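You operate a simulated robot arm through the tools that you are given. There is no shell and no other tool.

You are at the controls of a simulated robot arm. One attempt, no reset.

Task
Make a stirred lime tea in the green cup, filled to its line.
Fine: juice of the lime in the press; cup on the small green tray; stir with the stirrer, back in its pot. Set down upright: what you pick out.

The check looks at the end state, three seconds after you hand in, the way a careful person would. Anything else that was tipped, shoved, dropped, spilled or broken makes it a failure.

Robot
A 7-joint arm with a fingered hand, fixed in place. Base frame: the origin is on the floor under the middle of its stand, x ahead of it, y to its left, z up; the work surface is at about z = 660. Lengths are in mm, angles in degrees, forces in N, time in s.
It reaches about 1023 mm from its shoulder. Its first joint turns from -166.0 to 166.0 degrees. Payload 4 kg.
Tool frame: the origin (TCP) lies between the finger pads and is the grasp point; the fingertips stand 30 mm ahead of it; z points along the fingers, y is the line along which they close. The gripper opens to 104 mm; its body begins 35 mm behind the TCP. The gripper is a hand of 4 fingers: y runs from the thumb to the fingers, the wrist lies at [-15, -113, -190] in the tool frame.
Orientation is that of the tool frame in the base frame, as a unit quaternion [x, y, z, w]. With the fingers straight down and the wrist toward the robot, the tool's x, y and z point along [0, 1, 0], [1, 0, 0] and [0, 0, -1] of the base frame.

Tools
- The arm moves only by the tool arm_command. Its argument "plan" is a list of rows, each a list of 6 numbers: the shift along the base's x, y, z in units of 150 mm (1.0 is 150 mm), then the turn, a rotation vector about the base's x, y, z in units of 120 degrees (1.0 is 120 degrees). In form: [[dx, dy, dz, ax, ay, az], ...]. A call has 1 to 20 rows; each row is the pose to reach, as a shift and turn from the pose commanded when the call began. A call with a number of a shift or a turn outside -1 to 1 is refused whole. Rows are played at 5 a second. More than 50 mm and 8.6 degrees between two rows, and nothing of the call is played. Where a pose cannot be reached the arm comes as near as it can. A force on the tool above 40 N (or 10 N above the force at the start of the call, whichever is more), or a blocked arm, ends the call early, and 0.2 s more pass. In this call time passes only in rows, and 0.2 s behind the last. It gives the time, the measured TCP pose, the force on the tool (base axes), the opening and the grip force at its end, in the units of the frame above (readings bear some noise), with the torque about the TCP (base axes, N m) and any sound that the robot's microphone picked up.
- Cameras (640 x 400 px; columns grow to the right, rows downward): "scene" is fixed at [399.2, -649.6, 1433.8]; the picture's right is [0.85, -0.53, 0.00], its down [-0.36, -0.57, -0.74] and it looks along [0.39, 0.62, -0.68] (base axes); focal length 306 px, centre (320, 200). "wrist" rides on the gripper at [61, -92, -130] in the tool frame; the picture's right is [-0.81, 0.28, -0.52], its down [-0.53, -0.71, 0.46] and it looks along [-0.24, 0.64, 0.72] (tool axes); focal length 275 px, centre (320, 200). There is no depth. A picture from a camera that has moved, and an enlarged one, comes with that camera's place and axes in the base frame and with its lens.
- capture(camera): a new picture of that camera. No time passes.
- finger_targets(index, middle, ring, thumb_bend, thumb_turn): sets how far each is bent, from 0 (flat) to 1 (curled in); at 0.3 the hand is open as for a grip, at 0.7 the pads meet at the TCP. One left out holds its place. A second passes; each finger stops where it meets its share of the squeeze, and holds until it gets a number again. It is the only way to open and close the hand. It gives what a move gives, with no picture; readings hold the bend of each and the force on the fingers (four entries, about 0 where the hand has none), thumb and palm. thumb_turn goes from beside the hand (0) to across from the fingers (1), as for a grip.
- close_up(camera, box): a new picture of the part [left, top, right, bottom] of that camera's present view, enlarged. No time passes.
- close_job(): hands the job in; it is judged then, once.

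Places have to be worked out from the pictures, the camera data and where the tool is seen. Open the gripper and draw the arm clear of the work before you hand the job in, unless the task says otherwise.

The tools are called by a JSON object that holds its "api" and its "payload". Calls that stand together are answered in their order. arm_command: Moves the arm, as the interface text tells. Its arguments: {"type":"object","properties":{"plan":{"type":"array","items":{"type":"array","items":{"type":"number"}}}},"required":["plan"]} The other tools are called the same way: finger_targets (index, middle, ring, thumb_bend, thumb_turn) moves the fingers one by one; capture (camera) takes a picture; close_up (camera, box) takes an enlarged picture of a part of a camera's view; close_job () hands the job in.

At the start:

```text
time: 0.0
eef_pos: [736.3, -7.9, 1125.2]
tcp_rot: [0.707, 0.707, 0.0, 0.0]
force: [0.5, 0.3, -0.4]
wrist_torque: [0.02, 0.02, -0.02]
grip_width: 103.3
grasp_force: 0.1
shape: jaw
bend: [0.3, 0.3, 0.3, 0.3, 0.98]
finger forces: [0.0, 0.0, 0.0, 0.0, 0.0, 0.1]
```

scene: 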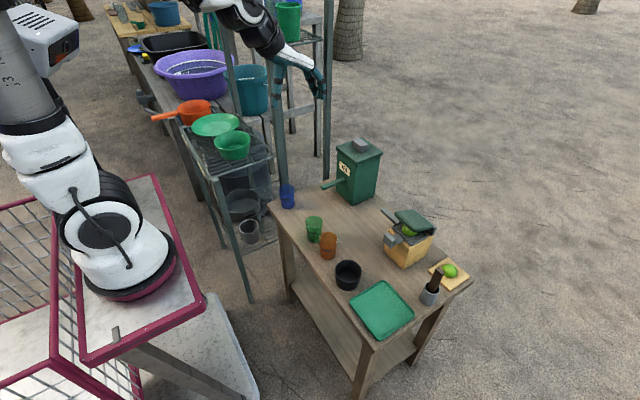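
wrist: 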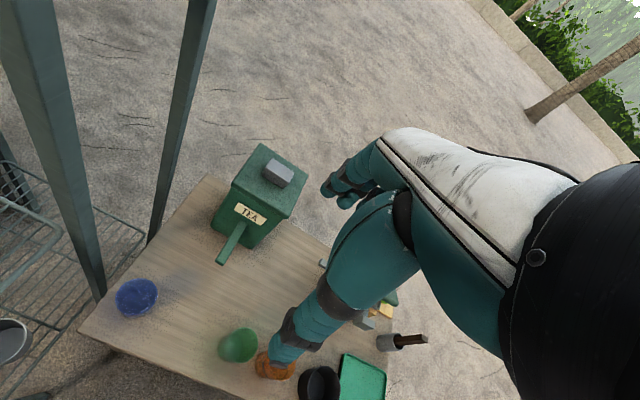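

I begin by enlarging the scene view around the table to see what the items are.

{"api": "close_up", "payload": {"camera": "scene", "box": [260, 120, 480, 260]}}

{"api": "close_up", "payload": {"camera": "scene", "box": [320, 220, 480, 350]}}

{"api": "close_up", "payload": {"camera": "wrist", "box": [80, 130, 440, 400]}}

```text
2.86 times, centred on (370, 190) of scene
camera zoom: at [399.2, -649.6, 1433.8], right [0.85, -0.53, 0.0], down [-0.36, -0.57, -0.74], along [0.39, 0.62, -0.68], focal length 874 px, centre (177, 229)
```

zoom: 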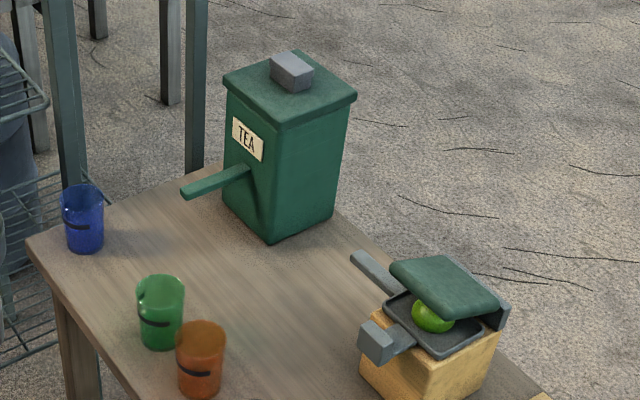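

```text
3.08 times, centred on (400, 285) of scene
camera zoom: at [399.2, -649.6, 1433.8], right [0.85, -0.53, 0.0], down [-0.36, -0.57, -0.74], along [0.39, 0.62, -0.68], focal length 942 px, centre (74, -62)
```

zoom: 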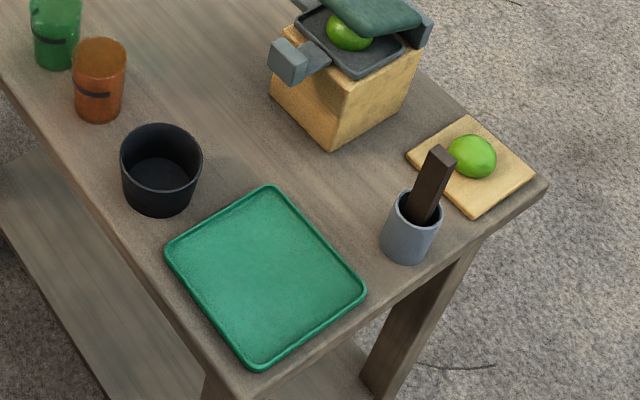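

```text
1.48 times, centred on (260, 265) of wrist
camera zoom: at [645.1, 55.0, 1255.1], right [0.28, -0.81, 0.52], down [-0.71, -0.53, -0.46], along [0.64, -0.24, -0.72], focal length 408 px, centre (409, 104)
```

zoom: 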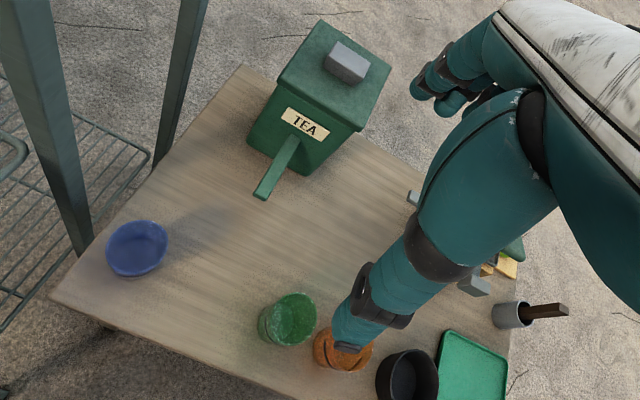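

The table holds a tea box, a press with a lime under its lid, three cups, a black pot, a tray, and a stirrer pot. I take tighter close-ups of the cups, tea box and press to understand how they work.

{"api": "close_up", "payload": {"camera": "scene", "box": [300, 205, 350, 265]}}

{"api": "close_up", "payload": {"camera": "scene", "box": [315, 130, 390, 210]}}

{"api": "close_up", "payload": {"camera": "scene", "box": [370, 200, 450, 275]}}

{"api": "close_up", "payload": {"camera": "wrist", "box": [190, 130, 320, 280]}}

{"api": "close_up", "payload": {"camera": "wrist", "box": [190, 300, 330, 400]}}

```text
6.67 times, centred on (325, 235) of scene
camera zoom: at [399.2, -649.6, 1433.8], right [0.85, -0.53, 0.0], down [-0.36, -0.57, -0.74], along [0.39, 0.62, -0.68], focal length 2040 px, centre (287, -33)
```

zoom: 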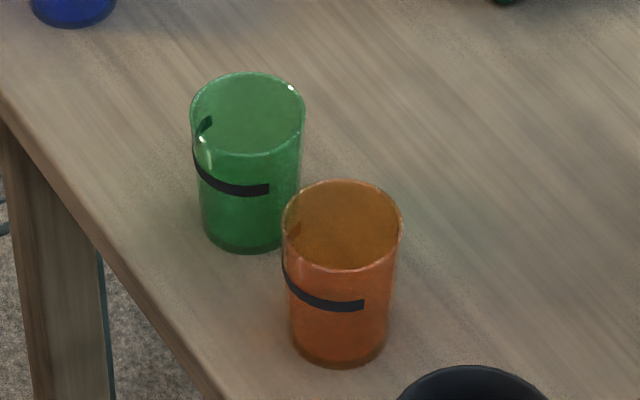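

```text
5.00 times, centred on (352, 170) of scene
camera zoom: at [399.2, -649.6, 1433.8], right [0.85, -0.53, 0.0], down [-0.36, -0.57, -0.74], along [0.39, 0.62, -0.68], focal length 1530 px, centre (158, 350)
```

zoom: 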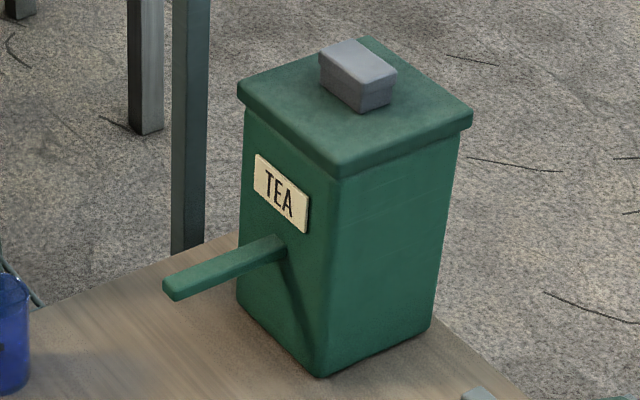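

```text
5.33 times, centred on (410, 238) of scene
camera zoom: at [399.2, -649.6, 1433.8], right [0.85, -0.53, 0.0], down [-0.36, -0.57, -0.74], along [0.39, 0.62, -0.68], focal length 1632 px, centre (-160, 0)
```

zoom: 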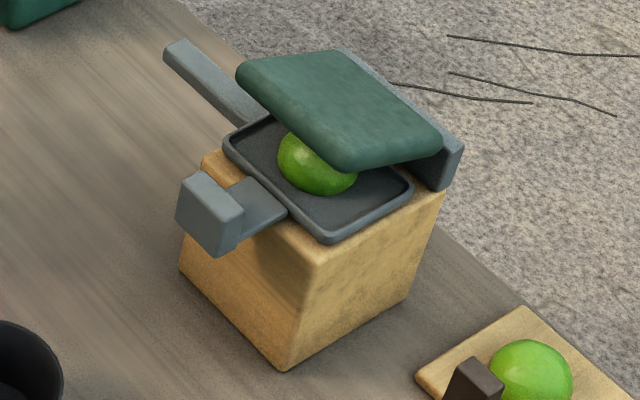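

```text
2.67 times, centred on (255, 205) of wrist
camera zoom: at [645.1, 55.0, 1255.1], right [0.28, -0.81, 0.52], down [-0.71, -0.53, -0.46], along [0.64, -0.24, -0.72], focal length 734 px, centre (493, 187)
```

zoom: 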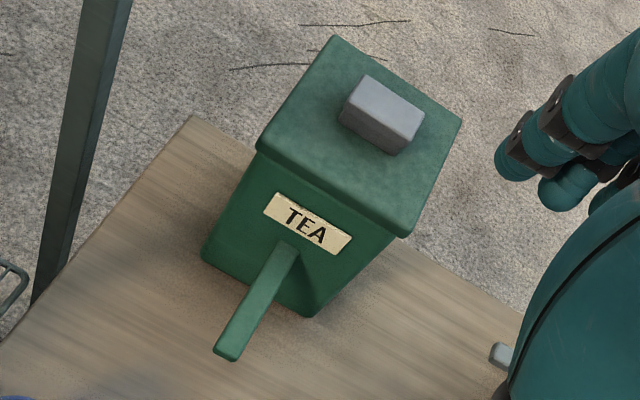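

```text
4.00 times, centred on (260, 350) of wrist
camera zoom: at [645.1, 55.0, 1255.1], right [0.28, -0.81, 0.52], down [-0.71, -0.53, -0.46], along [0.64, -0.24, -0.72], focal length 1101 px, centre (560, -400)
```

zoom: 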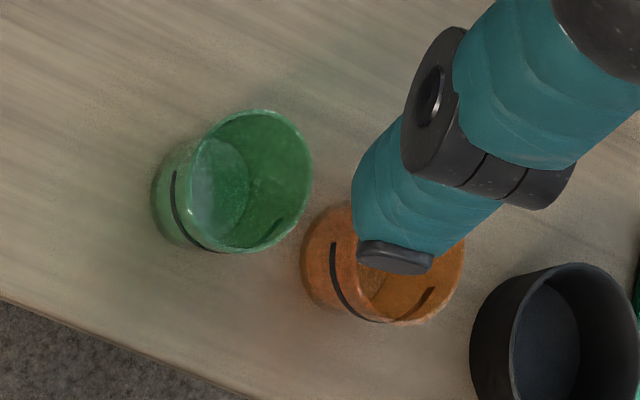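

The geometry suggests a tea box at about (985, 20) with a bar sticking toward the robot at z≈740. The press is at about (940, -290), with a grey block at its front and a grey bar on its left. I lower the hand toward the tea box to look at it closer with the wrist camera.

{"api": "arm_command", "payload": {"plan": [[0, 0.1, -0.3, 0, 0, 0], [0, 0.2, -0.6, 0, 0, 0], [0, 0.3, -0.9, 0, 0, 0], [0, 0.33, -1, 0, 0, 0]]}}

{"api": "capture", "payload": {"camera": "wrist"}}

{"api": "capture", "payload": {"camera": "scene"}}

```text
time: 1.0
eef_pos: [736.5, 43.0, 974.8]
tcp_rot: [0.707, 0.707, 0.0, 0.0]
force: [0.0, 0.0, -0.9]
wrist_torque: [-0.01, 0.0, 0.02]
grip_width: 103.8
grasp_force: 0.1
shape: jaw
bend: [0.3, 0.3, 0.3, 0.3, 0.98]
finger forces: [0.1, 0.0, 0.0, 0.1, 0.0, 0.1]
```

```text
taken
camera wrist: at [645.1, 104.9, 1105.5], right [0.28, -0.81, 0.52], down [-0.71, -0.53, -0.46], along [0.64, -0.24, -0.72], focal length 275 px, centre (320, 200)
```

wrist: 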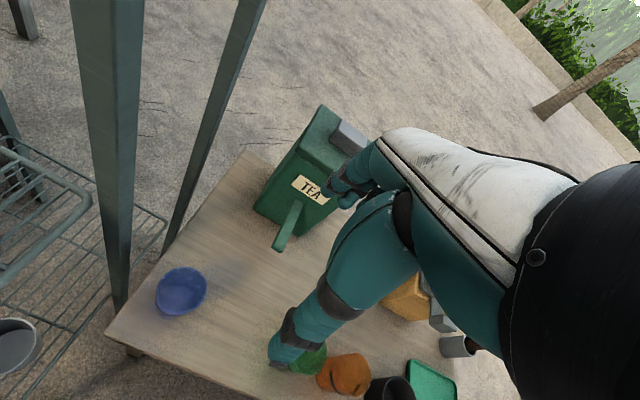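

```text
taken
```

scene: 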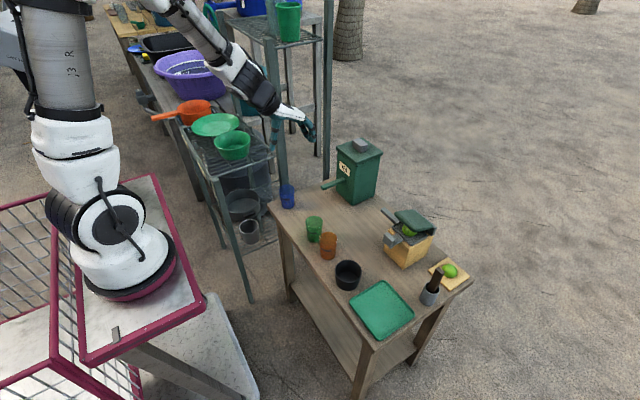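

The hand hides much of the wrist view, so I tilt the hand upward about the base y axis. That should give a flatter view of the tea box front and its bar.

{"api": "arm_command", "payload": {"plan": [[0, 0, -0.14, 0, -0.06, 0], [0, 0, -0.28, 0, -0.12, 0], [0, 0, -0.42, 0, -0.18, 0], [0, 0, -0.56, 0, -0.24, 0], [0, 0, -0.7, 0, -0.3, 0]]}}

{"api": "capture", "payload": {"camera": "wrist"}}

{"api": "capture", "payload": {"camera": "scene"}}

```text
time: 2.2
eef_pos: [739.6, 45.2, 866.9]
tcp_rot: [0.673, 0.672, 0.219, 0.218]
force: [-0.2, 0.4, 0.3]
wrist_torque: [0.0, 0.0, 0.0]
grip_width: 103.9
grasp_force: 0.1
shape: jaw
bend: [0.3, 0.3, 0.3, 0.3, 0.98]
finger forces: [0.0, 0.0, 0.1, 0.1, 0.1, 0.0]
out of reach, approached as far as the arm can: row 1, 5
```

```text
taken
camera wrist: at [589.8, 107.5, 918.7], right [-0.08, -0.81, 0.58], down [-0.31, -0.53, -0.79], along [0.95, -0.24, -0.21], focal length 275 px, centre (320, 200)
```

wrist: 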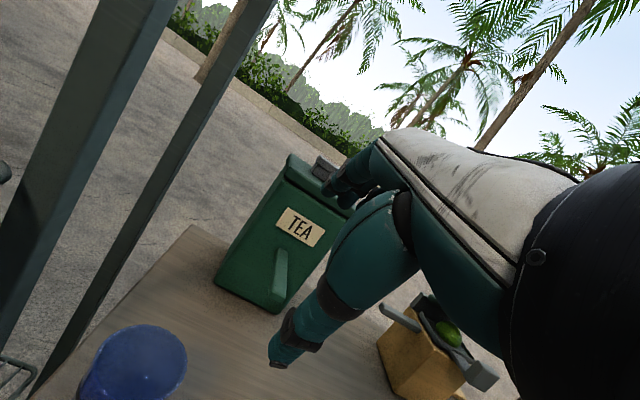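

```text
taken
```

scene: 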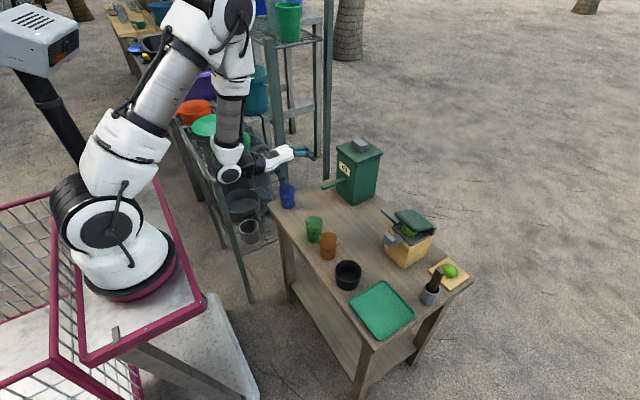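

The view is flatter now. I enlarge the tea box and the press in it.

{"api": "close_up", "payload": {"camera": "wrist", "box": [200, 140, 360, 320]}}

{"api": "close_up", "payload": {"camera": "wrist", "box": [360, 270, 520, 400]}}

```text
2.22 times, centred on (280, 230) of wrist
camera zoom: at [589.8, 107.5, 918.7], right [-0.08, -0.81, 0.58], down [-0.31, -0.53, -0.79], along [0.95, -0.24, -0.21], focal length 612 px, centre (409, 133)
```

zoom: 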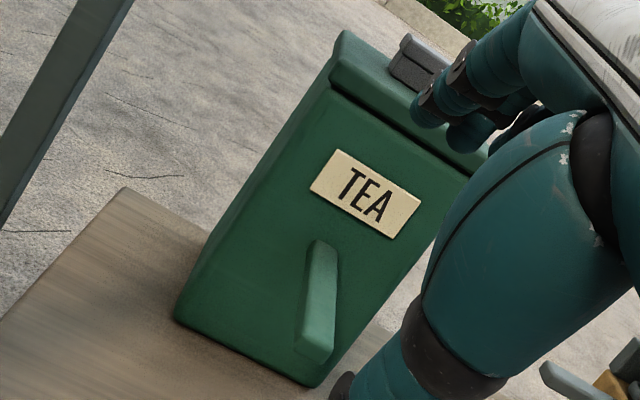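

```text
3.08 times, centred on (440, 335) of wrist
camera zoom: at [589.8, 107.5, 918.7], right [-0.08, -0.81, 0.58], down [-0.31, -0.53, -0.79], along [0.95, -0.24, -0.21], focal length 847 px, centre (-49, -215)
```

zoom: 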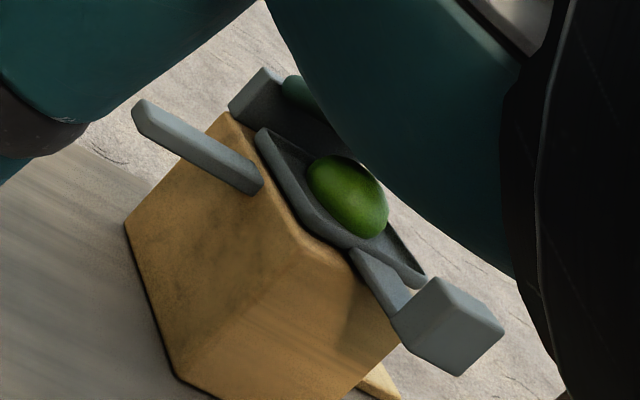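

I can see that the press has a grey bar on its +y side and a front plate with a grey block on it. I move the hand sideways at a safe height to view the press at close range.

{"api": "arm_command", "payload": {"plan": [[0, -0.3, 0, 0, 0, 0], [0, -0.6, 0, 0, 0, 0], [0, -0.9, 0, 0, 0, 0], [0, -1, 0, 0, 0, 0]]}}

{"api": "arm_command", "payload": {"plan": [[0.1, -0.3, 0, 0, 0, 0], [0.2, -0.5, -0.1, 0, 0, 0], [0.3, -0.6, -0.2, 0, 0, 0]]}}

{"api": "capture", "payload": {"camera": "wrist"}}

```text
time: 3.2
eef_pos: [762.6, -14.6, 870.9]
tcp_rot: [0.68, 0.666, 0.211, 0.223]
force: [0.2, -0.2, 0.4]
wrist_torque: [0.0, 0.0, 0.02]
grip_width: 103.5
grasp_force: 0.0
shape: jaw
bend: [0.3, 0.3, 0.3, 0.3, 0.98]
finger forces: [0.0, 0.0, 0.1, 0.0, 0.1, 0.0]
out of reach, approached as far as the arm can: row 1, 2, 3, 4
```

```text
time: 4.0
eef_pos: [800.0, -23.2, 847.8]
tcp_rot: [0.69, 0.656, 0.203, 0.229]
force: [0.3, 0.6, -0.6]
wrist_torque: [0.0, -0.01, -0.03]
grip_width: 103.5
grasp_force: 0.0
shape: jaw
bend: [0.3, 0.3, 0.3, 0.3, 0.98]
finger forces: [0.1, 0.0, 0.1, 0.0, 0.1, 0.0]
out of reach, approached as far as the arm can: row 1, 2, 3
```

```text
taken
camera wrist: at [653.4, 48.6, 901.2], right [-0.12, -0.79, 0.6], down [-0.35, -0.53, -0.77], along [0.93, -0.3, -0.21], focal length 275 px, centre (320, 200)
```

wrist: 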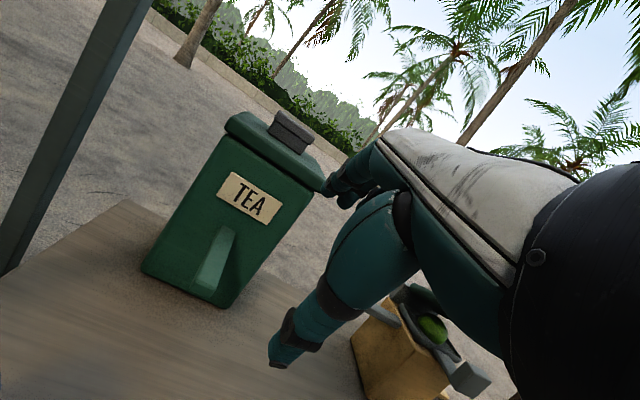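

The wrist has run into a joint limit in this tilted pose. I turn the hand clockwise about the vertical to bring it nearer the arm's natural direction, and see whether it frees up.

{"api": "arm_command", "payload": {"plan": [[0, 0, 0, 0, 0, -0.06], [0, 0, 0, 0, 0, -0.12], [0, 0, 0, 0, 0, -0.18], [0, 0, 0, 0, 0, -0.24]]}}

{"api": "capture", "payload": {"camera": "wrist"}}

{"api": "capture", "payload": {"camera": "scene"}}

```text
time: 5.0
eef_pos: [799.3, -22.5, 851.3]
tcp_rot: [0.832, 0.463, 0.139, 0.273]
force: [-0.2, 0.3, 0.6]
wrist_torque: [-0.01, -0.04, 0.01]
grip_width: 103.8
grasp_force: 0.0
shape: jaw
bend: [0.3, 0.3, 0.3, 0.3, 0.98]
finger forces: [0.0, 0.0, 0.0, 0.1, 0.0, 0.0]
```

```text
taken
camera wrist: at [705.6, 111.0, 902.8], right [-0.49, -0.63, 0.6], down [-0.56, -0.3, -0.77], along [0.67, -0.71, -0.21], focal length 275 px, centre (320, 200)
```

wrist: 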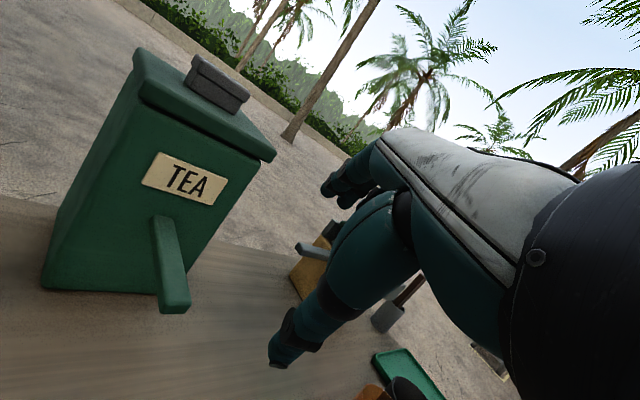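

```text
taken
```

scene: 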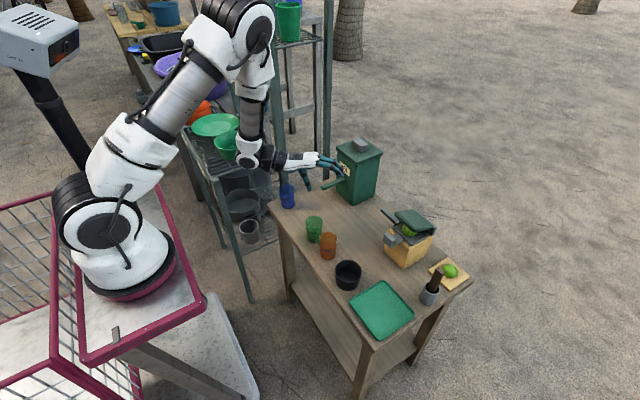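

The yaw change worked. Now I move sideways toward the press at this height.

{"api": "arm_command", "payload": {"plan": [[-0.1, -0.3, 0, 0, 0, 0], [-0.2, -0.6, 0, 0, 0, 0], [-0.3, -0.9, 0, 0, 0, 0], [-0.3, -1, 0, 0, 0, 0]]}}

{"api": "capture", "payload": {"camera": "wrist"}}

{"api": "capture", "payload": {"camera": "scene"}}

```text
time: 6.0
eef_pos: [754.1, -171.5, 851.0]
tcp_rot: [0.831, 0.465, 0.14, 0.273]
force: [-0.2, 0.4, -0.4]
wrist_torque: [-0.01, 0.02, 0.03]
grip_width: 103.6
grasp_force: 0.2
shape: jaw
bend: [0.3, 0.3, 0.3, 0.3, 0.98]
finger forces: [0.0, 0.0, 0.0, 0.0, 0.1, 0.1]
```

```text
taken
camera wrist: at [659.7, -38.1, 903.4], right [-0.49, -0.64, 0.6], down [-0.56, -0.3, -0.77], along [0.67, -0.71, -0.21], focal length 275 px, centre (320, 200)
```

wrist: 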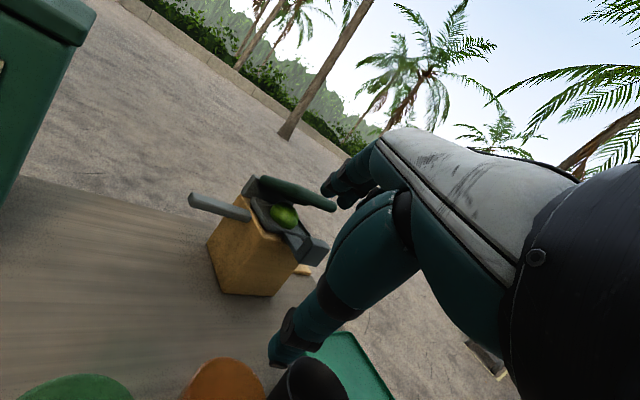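

```text
taken
```

scene: 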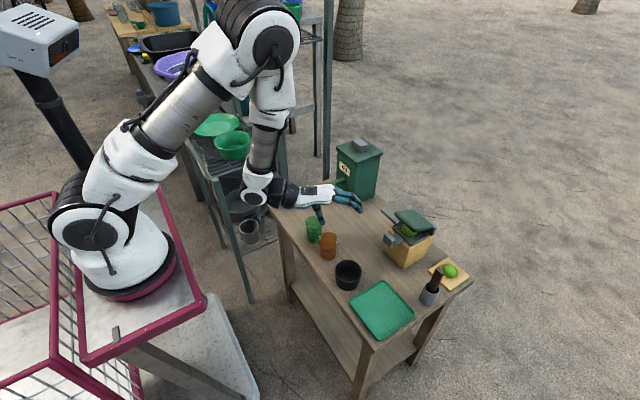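

{"api": "close_up", "payload": {"camera": "wrist", "box": [170, 150, 350, 310]}}

```text
2.50 times, centred on (260, 230) of wrist
camera zoom: at [659.7, -38.1, 903.4], right [-0.49, -0.64, 0.6], down [-0.56, -0.3, -0.77], along [0.67, -0.71, -0.21], focal length 688 px, centre (470, 125)
```

zoom: 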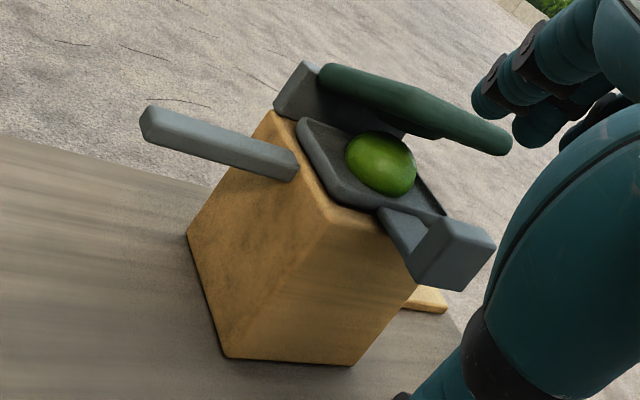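

The press's +y bar looks like an outlet, with the hinged lid and lime on top and a plate with a block at the front. Before acting I want to look into the cups and the black pot from above, so I untilt the hand and draw it back.

{"api": "arm_command", "payload": {"plan": [[-0.12, 0.03, 0, 0.029, 0.052, 0], [-0.24, 0.06, 0, 0.058, 0.104, 0], [-0.36, 0.09, 0, 0.087, 0.156, 0], [-0.48, 0.12, -0.1, 0.116, 0.208, 0], [-0.58, 0.13, -0.2, 0.145, 0.262, 0]]}}

{"api": "capture", "payload": {"camera": "wrist"}}

```text
time: 7.2
eef_pos: [677.0, -153.4, 820.7]
tcp_rot: [0.869, 0.495, -0.023, 0.009]
force: [0.5, -0.4, -0.2]
wrist_torque: [-0.03, 0.01, 0.01]
grip_width: 103.8
grasp_force: 0.1
shape: jaw
bend: [0.3, 0.3, 0.3, 0.3, 0.98]
finger forces: [0.0, 0.0, 0.0, 0.0, 0.1, 0.0]
out of reach, approached as far as the arm can: row 2, 3, 4, 5
```

```text
taken
camera wrist: at [634.1, -48.1, 948.3], right [-0.16, -0.82, 0.55], down [-0.9, -0.11, -0.42], along [0.41, -0.57, -0.72], focal length 275 px, centre (320, 200)
```

wrist: 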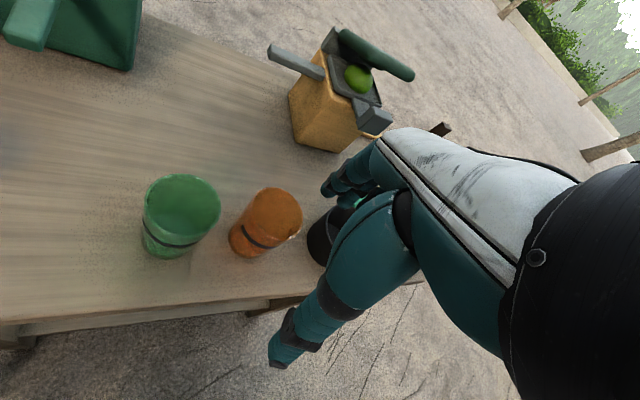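

{"api": "close_up", "payload": {"camera": "wrist", "box": [120, 150, 320, 280]}}

{"api": "close_up", "payload": {"camera": "wrist", "box": [250, 20, 460, 160]}}

{"api": "close_up", "payload": {"camera": "wrist", "box": [0, 0, 160, 100]}}

```text
3.08 times, centred on (220, 215) of wrist
camera zoom: at [634.1, -48.1, 948.3], right [-0.16, -0.82, 0.55], down [-0.9, -0.11, -0.42], along [0.41, -0.57, -0.72], focal length 847 px, centre (628, 154)
```

zoom: 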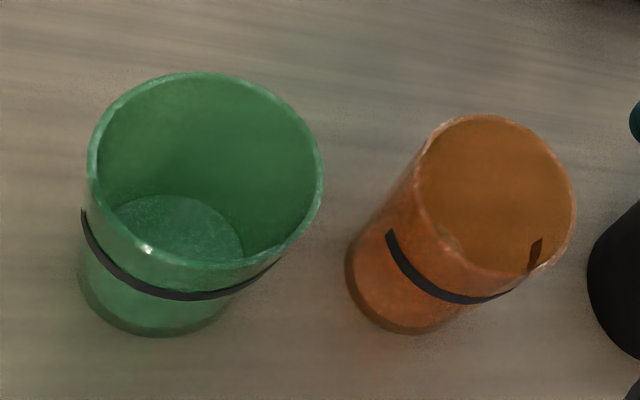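

```text
2.86 times, centred on (355, 90) of wrist
camera zoom: at [634.1, -48.1, 948.3], right [-0.16, -0.82, 0.55], down [-0.9, -0.11, -0.42], along [0.41, -0.57, -0.72], focal length 786 px, centre (220, 514)
```

zoom: 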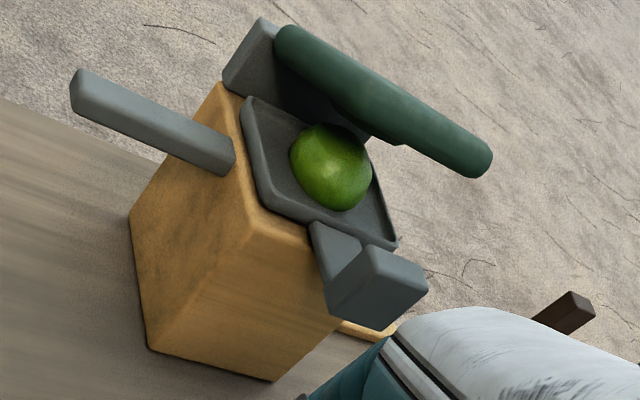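

```text
4.00 times, centred on (80, 50) of wrist
camera zoom: at [634.1, -48.1, 948.3], right [-0.16, -0.82, 0.55], down [-0.9, -0.11, -0.42], along [0.41, -0.57, -0.72], focal length 1101 px, centre (1280, 800)
```

zoom: 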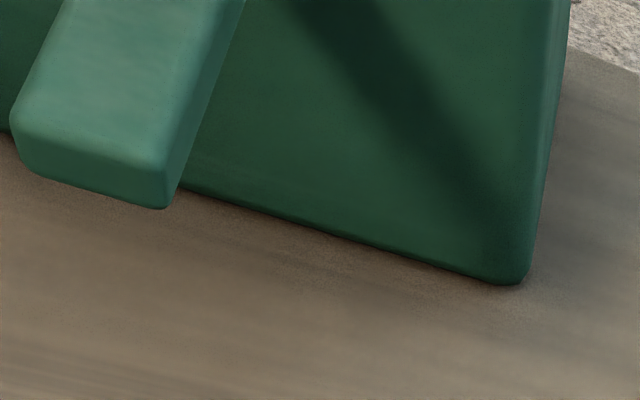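

The green cup is empty, its line sits at roughly two thirds of its height, and both bars end at z≈750–758, just above the height of a 75 mm cup. That fits outlets: tea tip near (835, 21) and press tip near (928, -170). I move over the green cup at about (731, -88) with the default straight-down orientation.

{"api": "arm_command", "payload": {"plan": [[0.09, 0.11, 0.05, 0.0055, -0.0024, 0.064], [0.18, 0.22, 0.1, 0.011, -0.0048, 0.128], [0.27, 0.33, 0.15, 0.0165, -0.0072, 0.192], [0.36, 0.435, 0.2, 0.022, -0.0096, 0.2556]]}}

{"api": "capture", "payload": {"camera": "wrist"}}

{"api": "capture", "payload": {"camera": "scene"}}

```text
time: 8.2
eef_pos: [733.8, -89.2, 850.3]
tcp_rot: [0.707, 0.707, 0.002, 0.0]
force: [-0.1, 0.0, 0.0]
wrist_torque: [-0.01, -0.01, -0.01]
grip_width: 103.9
grasp_force: 0.0
shape: jaw
bend: [0.3, 0.3, 0.3, 0.3, 0.98]
finger forces: [0.0, 0.0, 0.0, 0.0, 0.1, 0.0]
```

```text
taken
camera wrist: at [642.2, -26.2, 980.9], right [0.28, -0.81, 0.52], down [-0.71, -0.53, -0.46], along [0.65, -0.24, -0.72], focal length 275 px, centre (320, 200)
```

wrist: 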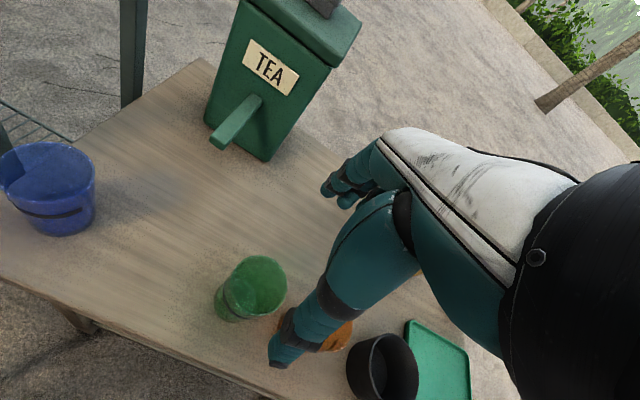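

```text
taken
```

scene: 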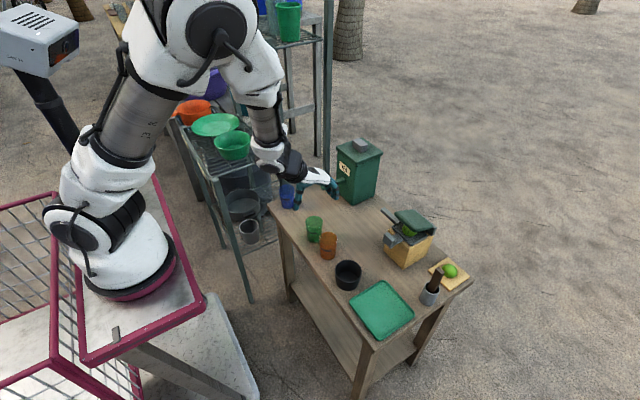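

The hand is now over the cup zone. I enlarge both views to refine the green cup's position before descending.

{"api": "close_up", "payload": {"camera": "wrist", "box": [180, 230, 340, 380]}}

{"api": "close_up", "payload": {"camera": "scene", "box": [270, 160, 370, 270]}}

```text
2.67 times, centred on (260, 305) of wrist
camera zoom: at [642.2, -26.2, 980.9], right [0.28, -0.81, 0.52], down [-0.71, -0.53, -0.46], along [0.65, -0.24, -0.72], focal length 734 px, centre (480, -80)
```

zoom: 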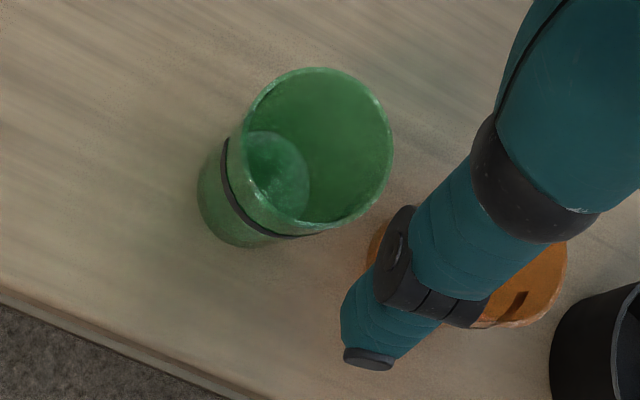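

```text
3.64 times, centred on (320, 215) of scene
camera zoom: at [399.2, -649.6, 1433.8], right [0.85, -0.53, 0.0], down [-0.36, -0.57, -0.74], along [0.39, 0.62, -0.68], focal length 1113 px, centre (320, 146)
```

zoom: 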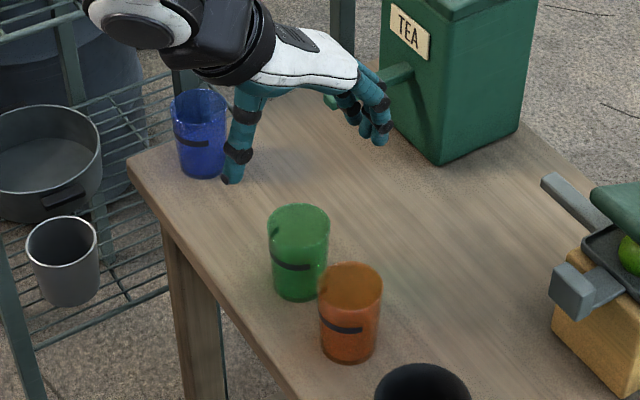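

The two views agree on the cup centre at about (733, -86), with its rim at z≈735. I descend straight to TCP z≈712 with the hand open.

{"api": "arm_command", "payload": {"plan": [[0, 0.02, -0.25, 0, 0, 0], [0, 0.02, -0.5, 0, 0, 0], [0, 0.02, -0.7, 0, 0, 0], [0, 0.02, -0.82, 0, 0, 0], [0, 0.02, -0.92, 0, 0, 0]]}}

{"api": "close_up", "payload": {"camera": "scene", "box": [270, 160, 370, 270]}}

{"api": "capture", "payload": {"camera": "wrist"}}

```text
time: 9.4
eef_pos: [732.6, -83.6, 711.6]
tcp_rot: [0.707, 0.707, 0.0, 0.001]
force: [0.0, 1.0, -0.3]
wrist_torque: [0.02, 0.01, 0.02]
grip_width: 103.7
grasp_force: 0.1
shape: jaw
bend: [0.3, 0.3, 0.3, 0.3, 0.98]
finger forces: [0.0, 0.1, 0.1, 0.0, 0.1, 0.0]
```

```text
3.64 times, centred on (320, 215) of scene
camera zoom: at [399.2, -649.6, 1433.8], right [0.85, -0.53, 0.0], down [-0.36, -0.57, -0.74], along [0.39, 0.62, -0.68], focal length 1113 px, centre (320, 146)
```

zoom: 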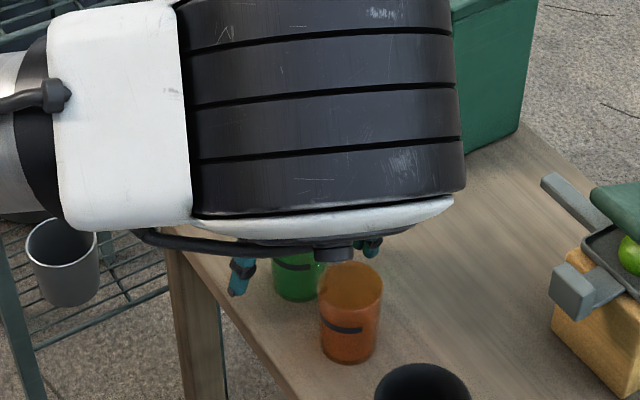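

```text
taken
camera wrist: at [641.1, -22.2, 842.9], right [0.27, -0.81, 0.52], down [-0.71, -0.53, -0.46], along [0.65, -0.24, -0.72], focal length 275 px, centre (320, 200)
```

wrist: 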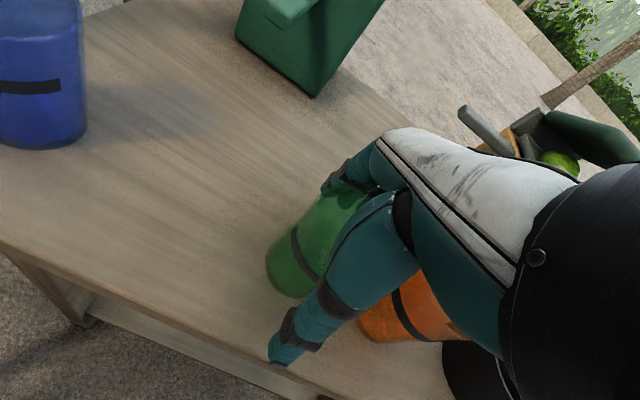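

The green cup stands between thumb and fingers. I close in small steps while watching the finger forces.

{"api": "finger_targets", "payload": {"index": 0.46, "middle": 0.46, "ring": 0.46, "thumb_bend": 0.46}}

{"api": "close_up", "payload": {"camera": "wrist", "box": [230, 120, 450, 390]}}

```text
time: 10.4
eef_pos: [733.7, -84.2, 713.4]
tcp_rot: [0.707, 0.707, 0.001, 0.0]
force: [-0.4, 0.8, -0.4]
wrist_torque: [0.03, 0.03, -0.03]
grip_width: 63.3
grasp_force: 0.1
shape: fingers
bend: [0.46, 0.46, 0.46, 0.46, 0.98]
finger forces: [0.1, 0.0, 0.1, 0.0, 0.0, 0.1]
```

```text
1.48 times, centred on (340, 255) of wrist
camera zoom: at [641.3, -22.3, 843.0], right [0.27, -0.81, 0.52], down [-0.71, -0.53, -0.46], along [0.65, -0.24, -0.72], focal length 408 px, centre (290, 118)
```

zoom: 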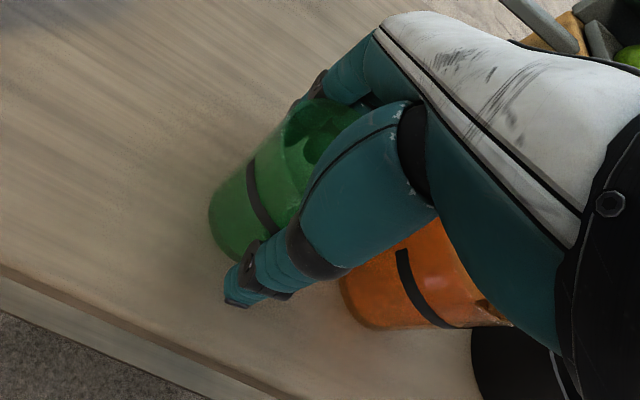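

The opening is 63 mm with no contact yet, so I continue closing.

{"api": "finger_targets", "payload": {"index": 0.54, "middle": 0.54, "ring": 0.54, "thumb_bend": 0.54}}

{"api": "close_up", "payload": {"camera": "wrist", "box": [230, 120, 450, 390]}}

```text
time: 11.4
eef_pos: [732.9, -84.7, 713.9]
tcp_rot: [0.707, 0.707, 0.001, 0.0]
force: [-0.1, -0.9, -0.1]
wrist_torque: [-0.04, 0.0, -0.03]
grip_width: 44.8
grasp_force: 1.6
shape: fingers
bend: [0.53, 0.54, 0.54, 0.53, 0.98]
finger forces: [0.9, 0.3, 0.0, 0.0, 1.2, 0.0]
```

```text
1.48 times, centred on (340, 255) of wrist
camera zoom: at [641.3, -22.3, 843.0], right [0.27, -0.81, 0.52], down [-0.71, -0.53, -0.46], along [0.65, -0.24, -0.72], focal length 408 px, centre (290, 118)
```

zoom: 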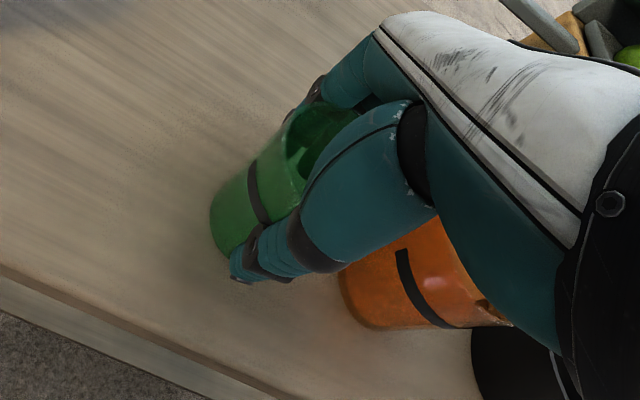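

Contact has started at the index and thumb. I close a little further for a firm but gentle grip.

{"api": "finger_targets", "payload": {"index": 0.58, "middle": 0.58, "ring": 0.58, "thumb_bend": 0.57}}

{"api": "close_up", "payload": {"camera": "wrist", "box": [230, 120, 450, 390]}}

```text
time: 12.4
eef_pos: [733.3, -84.1, 712.3]
tcp_rot: [0.707, 0.707, 0.001, 0.001]
force: [0.5, 1.0, 0.9]
wrist_torque: [0.03, -0.07, 0.0]
grip_width: 43.2
grasp_force: 3.4
shape: fingers
bend: [0.54, 0.55, 0.57, 0.53, 0.97]
finger forces: [2.1, 1.5, 0.0, 0.1, 3.6, 0.0]
```

```text
1.48 times, centred on (340, 255) of wrist
camera zoom: at [641.3, -22.3, 843.1], right [0.27, -0.81, 0.52], down [-0.71, -0.53, -0.46], along [0.65, -0.24, -0.72], focal length 408 px, centre (290, 118)
```

zoom: 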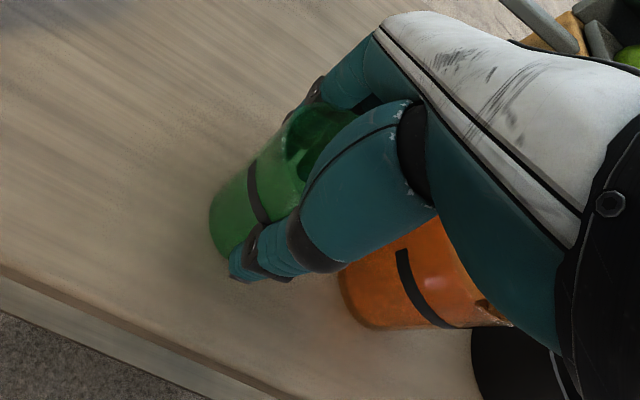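

The grip is stable at about 3.5 N. I lift the cup by 30 mm to test it.

{"api": "arm_command", "payload": {"plan": [[0, 0, 0.05, 0, 0, 0], [0, 0, 0.12, 0, 0, 0], [0, 0, 0.2, 0, 0, 0]]}}

{"api": "capture", "payload": {"camera": "wrist"}}

{"api": "close_up", "payload": {"camera": "scene", "box": [270, 160, 370, 270]}}

```text
time: 13.2
eef_pos: [733.5, -85.1, 743.5]
tcp_rot: [0.708, 0.706, 0.002, 0.0]
force: [0.5, 0.4, -0.6]
wrist_torque: [0.03, 0.01, -0.03]
grip_width: 43.2
grasp_force: 3.6
shape: fingers
bend: [0.54, 0.55, 0.57, 0.53, 0.97]
finger forces: [2.1, 1.3, 0.0, 0.0, 3.6, 0.0]
```

```text
taken
camera wrist: at [641.2, -23.0, 873.6], right [0.27, -0.81, 0.52], down [-0.71, -0.53, -0.46], along [0.65, -0.24, -0.72], focal length 275 px, centre (320, 200)
```

wrist: 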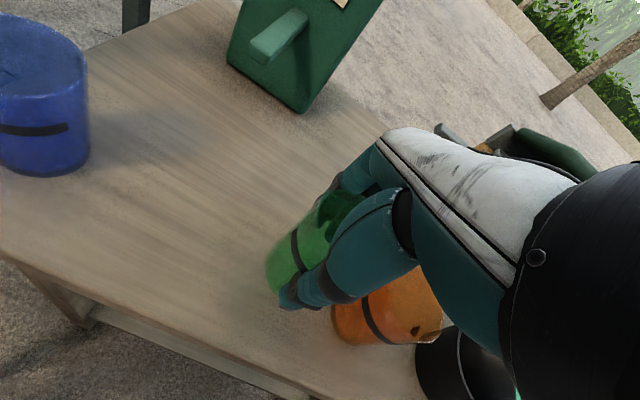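

```text
3.64 times, centred on (320, 215) of scene
camera zoom: at [399.2, -649.6, 1433.8], right [0.85, -0.53, 0.0], down [-0.36, -0.57, -0.74], along [0.39, 0.62, -0.68], focal length 1113 px, centre (320, 146)
```

zoom: 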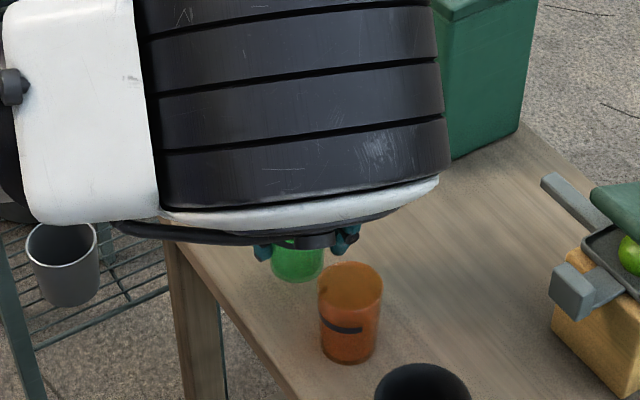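

The cup came up cleanly. I carry it to the free area at about (845, -110) and set it down there, so I can regrasp it from the side.

{"api": "arm_command", "payload": {"plan": [[0.15, -0.03, 0, 0, 0, 0], [0.35, -0.07, 0, 0, 0, 0], [0.55, -0.12, 0, 0, 0, 0], [0.75, -0.167, 0, 0, 0, 0], [0.75, -0.167, -0.1, 0, 0, 0], [0.75, -0.167, -0.16, 0, 0, 0], [0.75, -0.167, -0.19, 0, 0, 0]]}}

{"api": "capture", "payload": {"camera": "wrist"}}

{"api": "capture", "payload": {"camera": "scene"}}

```text
time: 14.8
eef_pos: [844.9, -109.5, 715.4]
tcp_rot: [0.707, 0.707, 0.001, 0.001]
force: [0.1, -1.0, -0.2]
wrist_torque: [-0.01, -0.02, -0.04]
grip_width: 43.2
grasp_force: 3.4
shape: fingers
bend: [0.54, 0.55, 0.57, 0.53, 0.97]
finger forces: [2.0, 1.5, 0.0, 0.1, 3.5, 0.0]
```

```text
taken
camera wrist: at [753.3, -47.1, 845.2], right [0.27, -0.81, 0.52], down [-0.71, -0.53, -0.46], along [0.65, -0.24, -0.72], focal length 275 px, centre (320, 200)
```

wrist: 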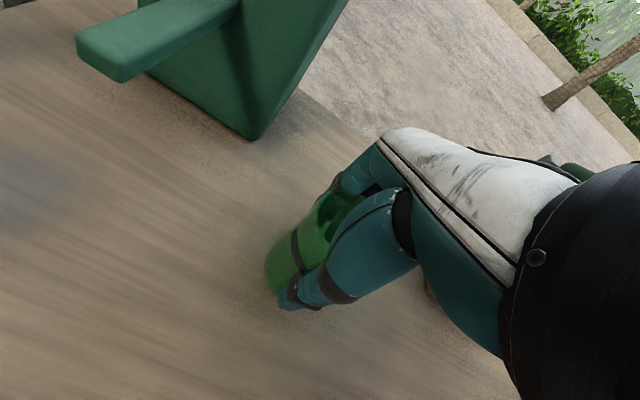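

```text
taken
```

scene: 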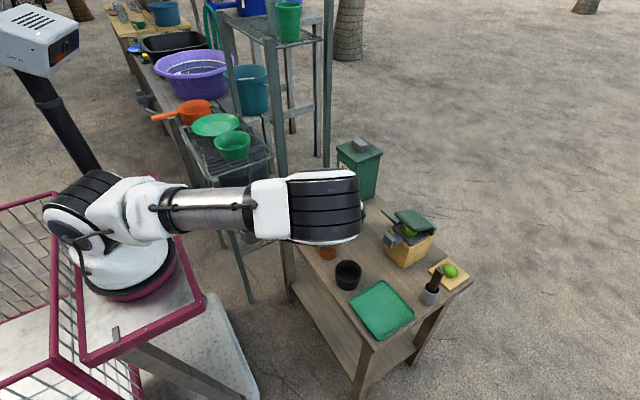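

The cup is about 1–2 mm above the table. I lower it the last bit, then open the hand.

{"api": "arm_command", "payload": {"plan": [[0, 0, -0.01, 0, 0, 0]]}}

{"api": "finger_targets", "payload": {"index": 0.5, "middle": 0.5, "ring": 0.5, "thumb_bend": 0.48}}

{"api": "finger_targets", "payload": {"index": 0.3, "middle": 0.3, "ring": 0.3, "thumb_bend": 0.3}}

{"api": "capture", "payload": {"camera": "wrist"}}

```text
time: 15.2
eef_pos: [843.8, -109.3, 713.7]
tcp_rot: [0.707, 0.707, 0.002, 0.0]
force: [0.0, 0.5, -0.3]
wrist_torque: [-0.02, 0.0, 0.02]
grip_width: 43.1
grasp_force: 3.5
shape: fingers
bend: [0.54, 0.55, 0.57, 0.53, 0.97]
finger forces: [2.0, 1.4, 0.0, 0.1, 3.4, 0.1]
```

```text
time: 16.2
eef_pos: [845.4, -109.1, 714.0]
tcp_rot: [0.708, 0.706, 0.0, 0.0]
force: [-0.8, 0.1, 0.0]
wrist_torque: [-0.03, -0.01, 0.01]
grip_width: 54.1
grasp_force: 0.0
shape: fingers
bend: [0.5, 0.5, 0.5, 0.48, 0.97]
finger forces: [0.0, 0.0, 0.0, 0.0, 0.0, 0.0]
```

```text
time: 17.2
eef_pos: [845.2, -108.3, 714.4]
tcp_rot: [0.707, 0.707, 0.001, 0.001]
force: [-0.2, 0.8, 0.5]
wrist_torque: [-0.02, 0.0, 0.0]
grip_width: 102.6
grasp_force: 0.0
shape: fingers
bend: [0.3, 0.3, 0.3, 0.3, 0.97]
finger forces: [0.1, 0.0, 0.1, 0.1, 0.0, 0.1]
```

```text
taken
camera wrist: at [753.3, -47.1, 844.2], right [0.27, -0.81, 0.52], down [-0.71, -0.53, -0.46], along [0.65, -0.24, -0.72], focal length 275 px, centre (320, 200)
```

wrist: 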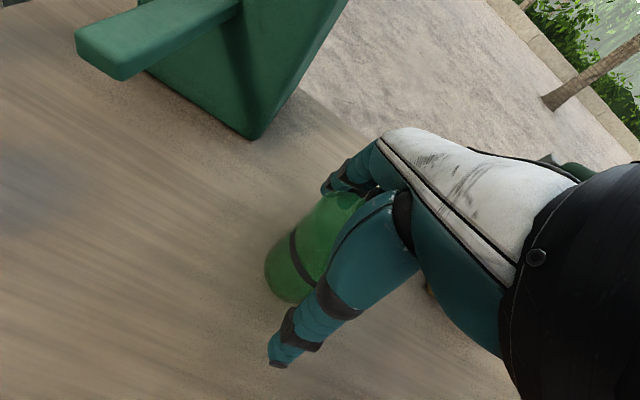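

The cup stands free. I rise straight up clear of it.

{"api": "arm_command", "payload": {"plan": [[0, 0, 0.15, 0, 0, 0], [0, 0, 0.4, 0, 0, 0], [0, 0, 0.7, 0, 0, 0], [0, 0, 1.0, 0, 0, 0]]}}

{"api": "arm_command", "payload": {"plan": [[-0.03, 0, 0.05, 0, 0, -0.068], [-0.06, 0, 0.1, 0, 0, -0.136], [-0.09, 0, 0.15, 0, 0, -0.204], [-0.12, 0, 0.2, 0, 0, -0.272], [-0.15, 0, 0.2, 0, 0, -0.34], [-0.18, 0, 0.2, 0, 0, -0.408], [-0.21, 0, 0.2, 0, 0, -0.476], [-0.24, 0, 0.2, 0, 0, -0.544], [-0.27, 0, 0.2, 0, 0, -0.612], [-0.3, 0, 0.2, 0, 0, -0.68], [-0.3, 0, 0.2, 0, 0, -0.75]]}}

{"api": "capture", "payload": {"camera": "scene"}}

{"api": "capture", "payload": {"camera": "wrist"}}

```text
time: 18.2
eef_pos: [845.1, -110.1, 864.2]
tcp_rot: [0.707, 0.707, 0.0, 0.0]
force: [0.3, -0.9, 0.4]
wrist_torque: [-0.02, 0.03, -0.01]
grip_width: 102.7
grasp_force: 0.2
shape: fingers
bend: [0.3, 0.3, 0.3, 0.3, 0.97]
finger forces: [0.0, 0.0, 0.1, 0.0, 0.1, 0.0]
```

```text
time: 20.6
eef_pos: [799.5, -110.4, 893.8]
tcp_rot: [1.0, -0.002, 0.001, 0.001]
force: [0.5, -0.2, 0.3]
wrist_torque: [0.0, -0.01, 0.02]
grip_width: 103.1
grasp_force: 0.1
shape: fingers
bend: [0.3, 0.3, 0.3, 0.3, 0.97]
finger forces: [0.1, 0.0, 0.1, 0.1, 0.0, 0.0]
```

```text
taken
```

scene: 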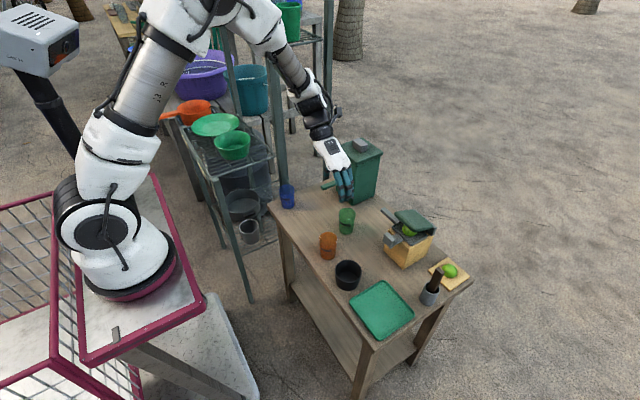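

```text
taken
camera wrist: at [861.4, -17.4, 1024.5], right [-0.81, -0.27, 0.52], down [-0.53, 0.71, -0.46], along [-0.25, -0.64, -0.72], focal length 275 px, centre (320, 200)
```

wrist: 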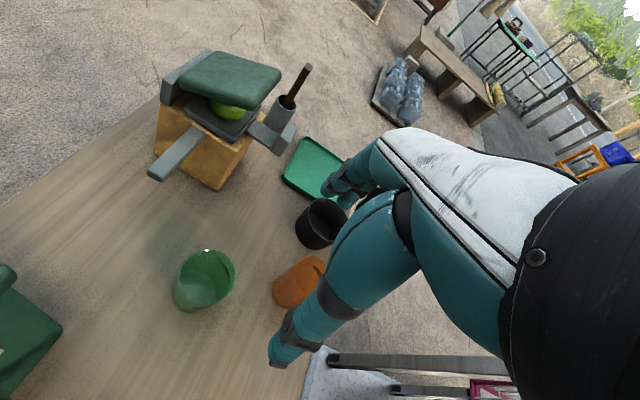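

The turn worked, and from here the wrist camera looks at the press from the tea side. I enlarge the press and the cup.

{"api": "close_up", "payload": {"camera": "wrist", "box": [130, 30, 330, 200]}}

{"api": "close_up", "payload": {"camera": "scene", "box": [300, 190, 400, 260]}}

{"api": "close_up", "payload": {"camera": "wrist", "box": [150, 220, 270, 330]}}

```text
2.35 times, centred on (230, 115) of wrist
camera zoom: at [861.4, -17.4, 1024.5], right [-0.81, -0.27, 0.52], down [-0.53, 0.71, -0.46], along [-0.25, -0.64, -0.72], focal length 648 px, centre (532, 400)
```

zoom: 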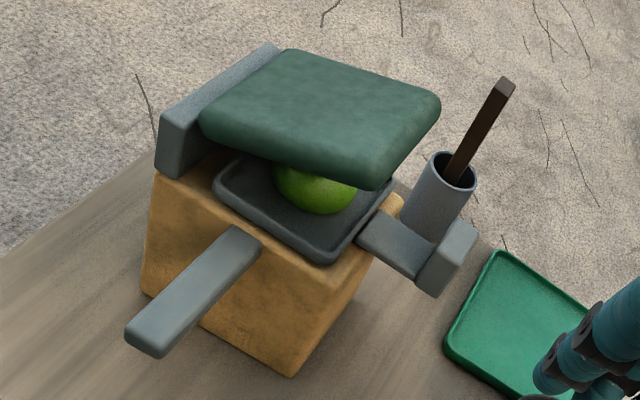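

```text
5.71 times, centred on (350, 225) of scene
camera zoom: at [399.2, -649.6, 1433.8], right [0.85, -0.53, 0.0], down [-0.36, -0.57, -0.74], along [0.39, 0.62, -0.68], focal length 1749 px, centre (149, 57)
```

zoom: 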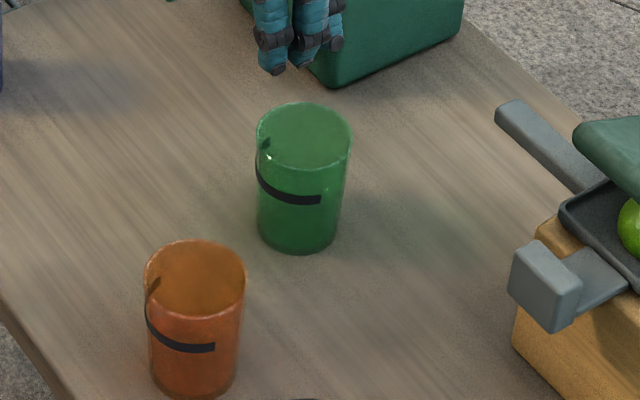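

```text
3.64 times, centred on (210, 275) of wrist
camera zoom: at [861.4, -17.4, 1024.5], right [-0.81, -0.27, 0.52], down [-0.53, 0.71, -0.46], along [-0.25, -0.64, -0.72], focal length 1001 px, centre (720, -73)
```

zoom: 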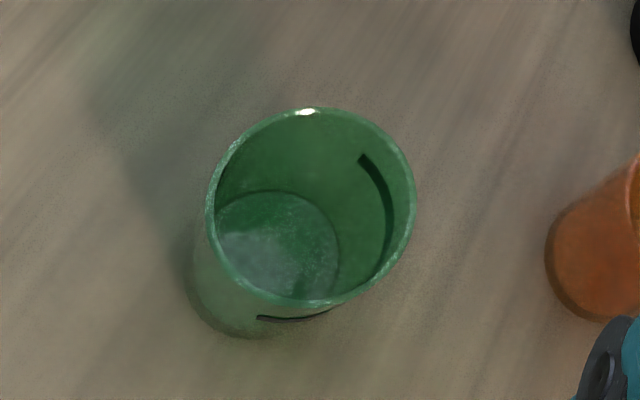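

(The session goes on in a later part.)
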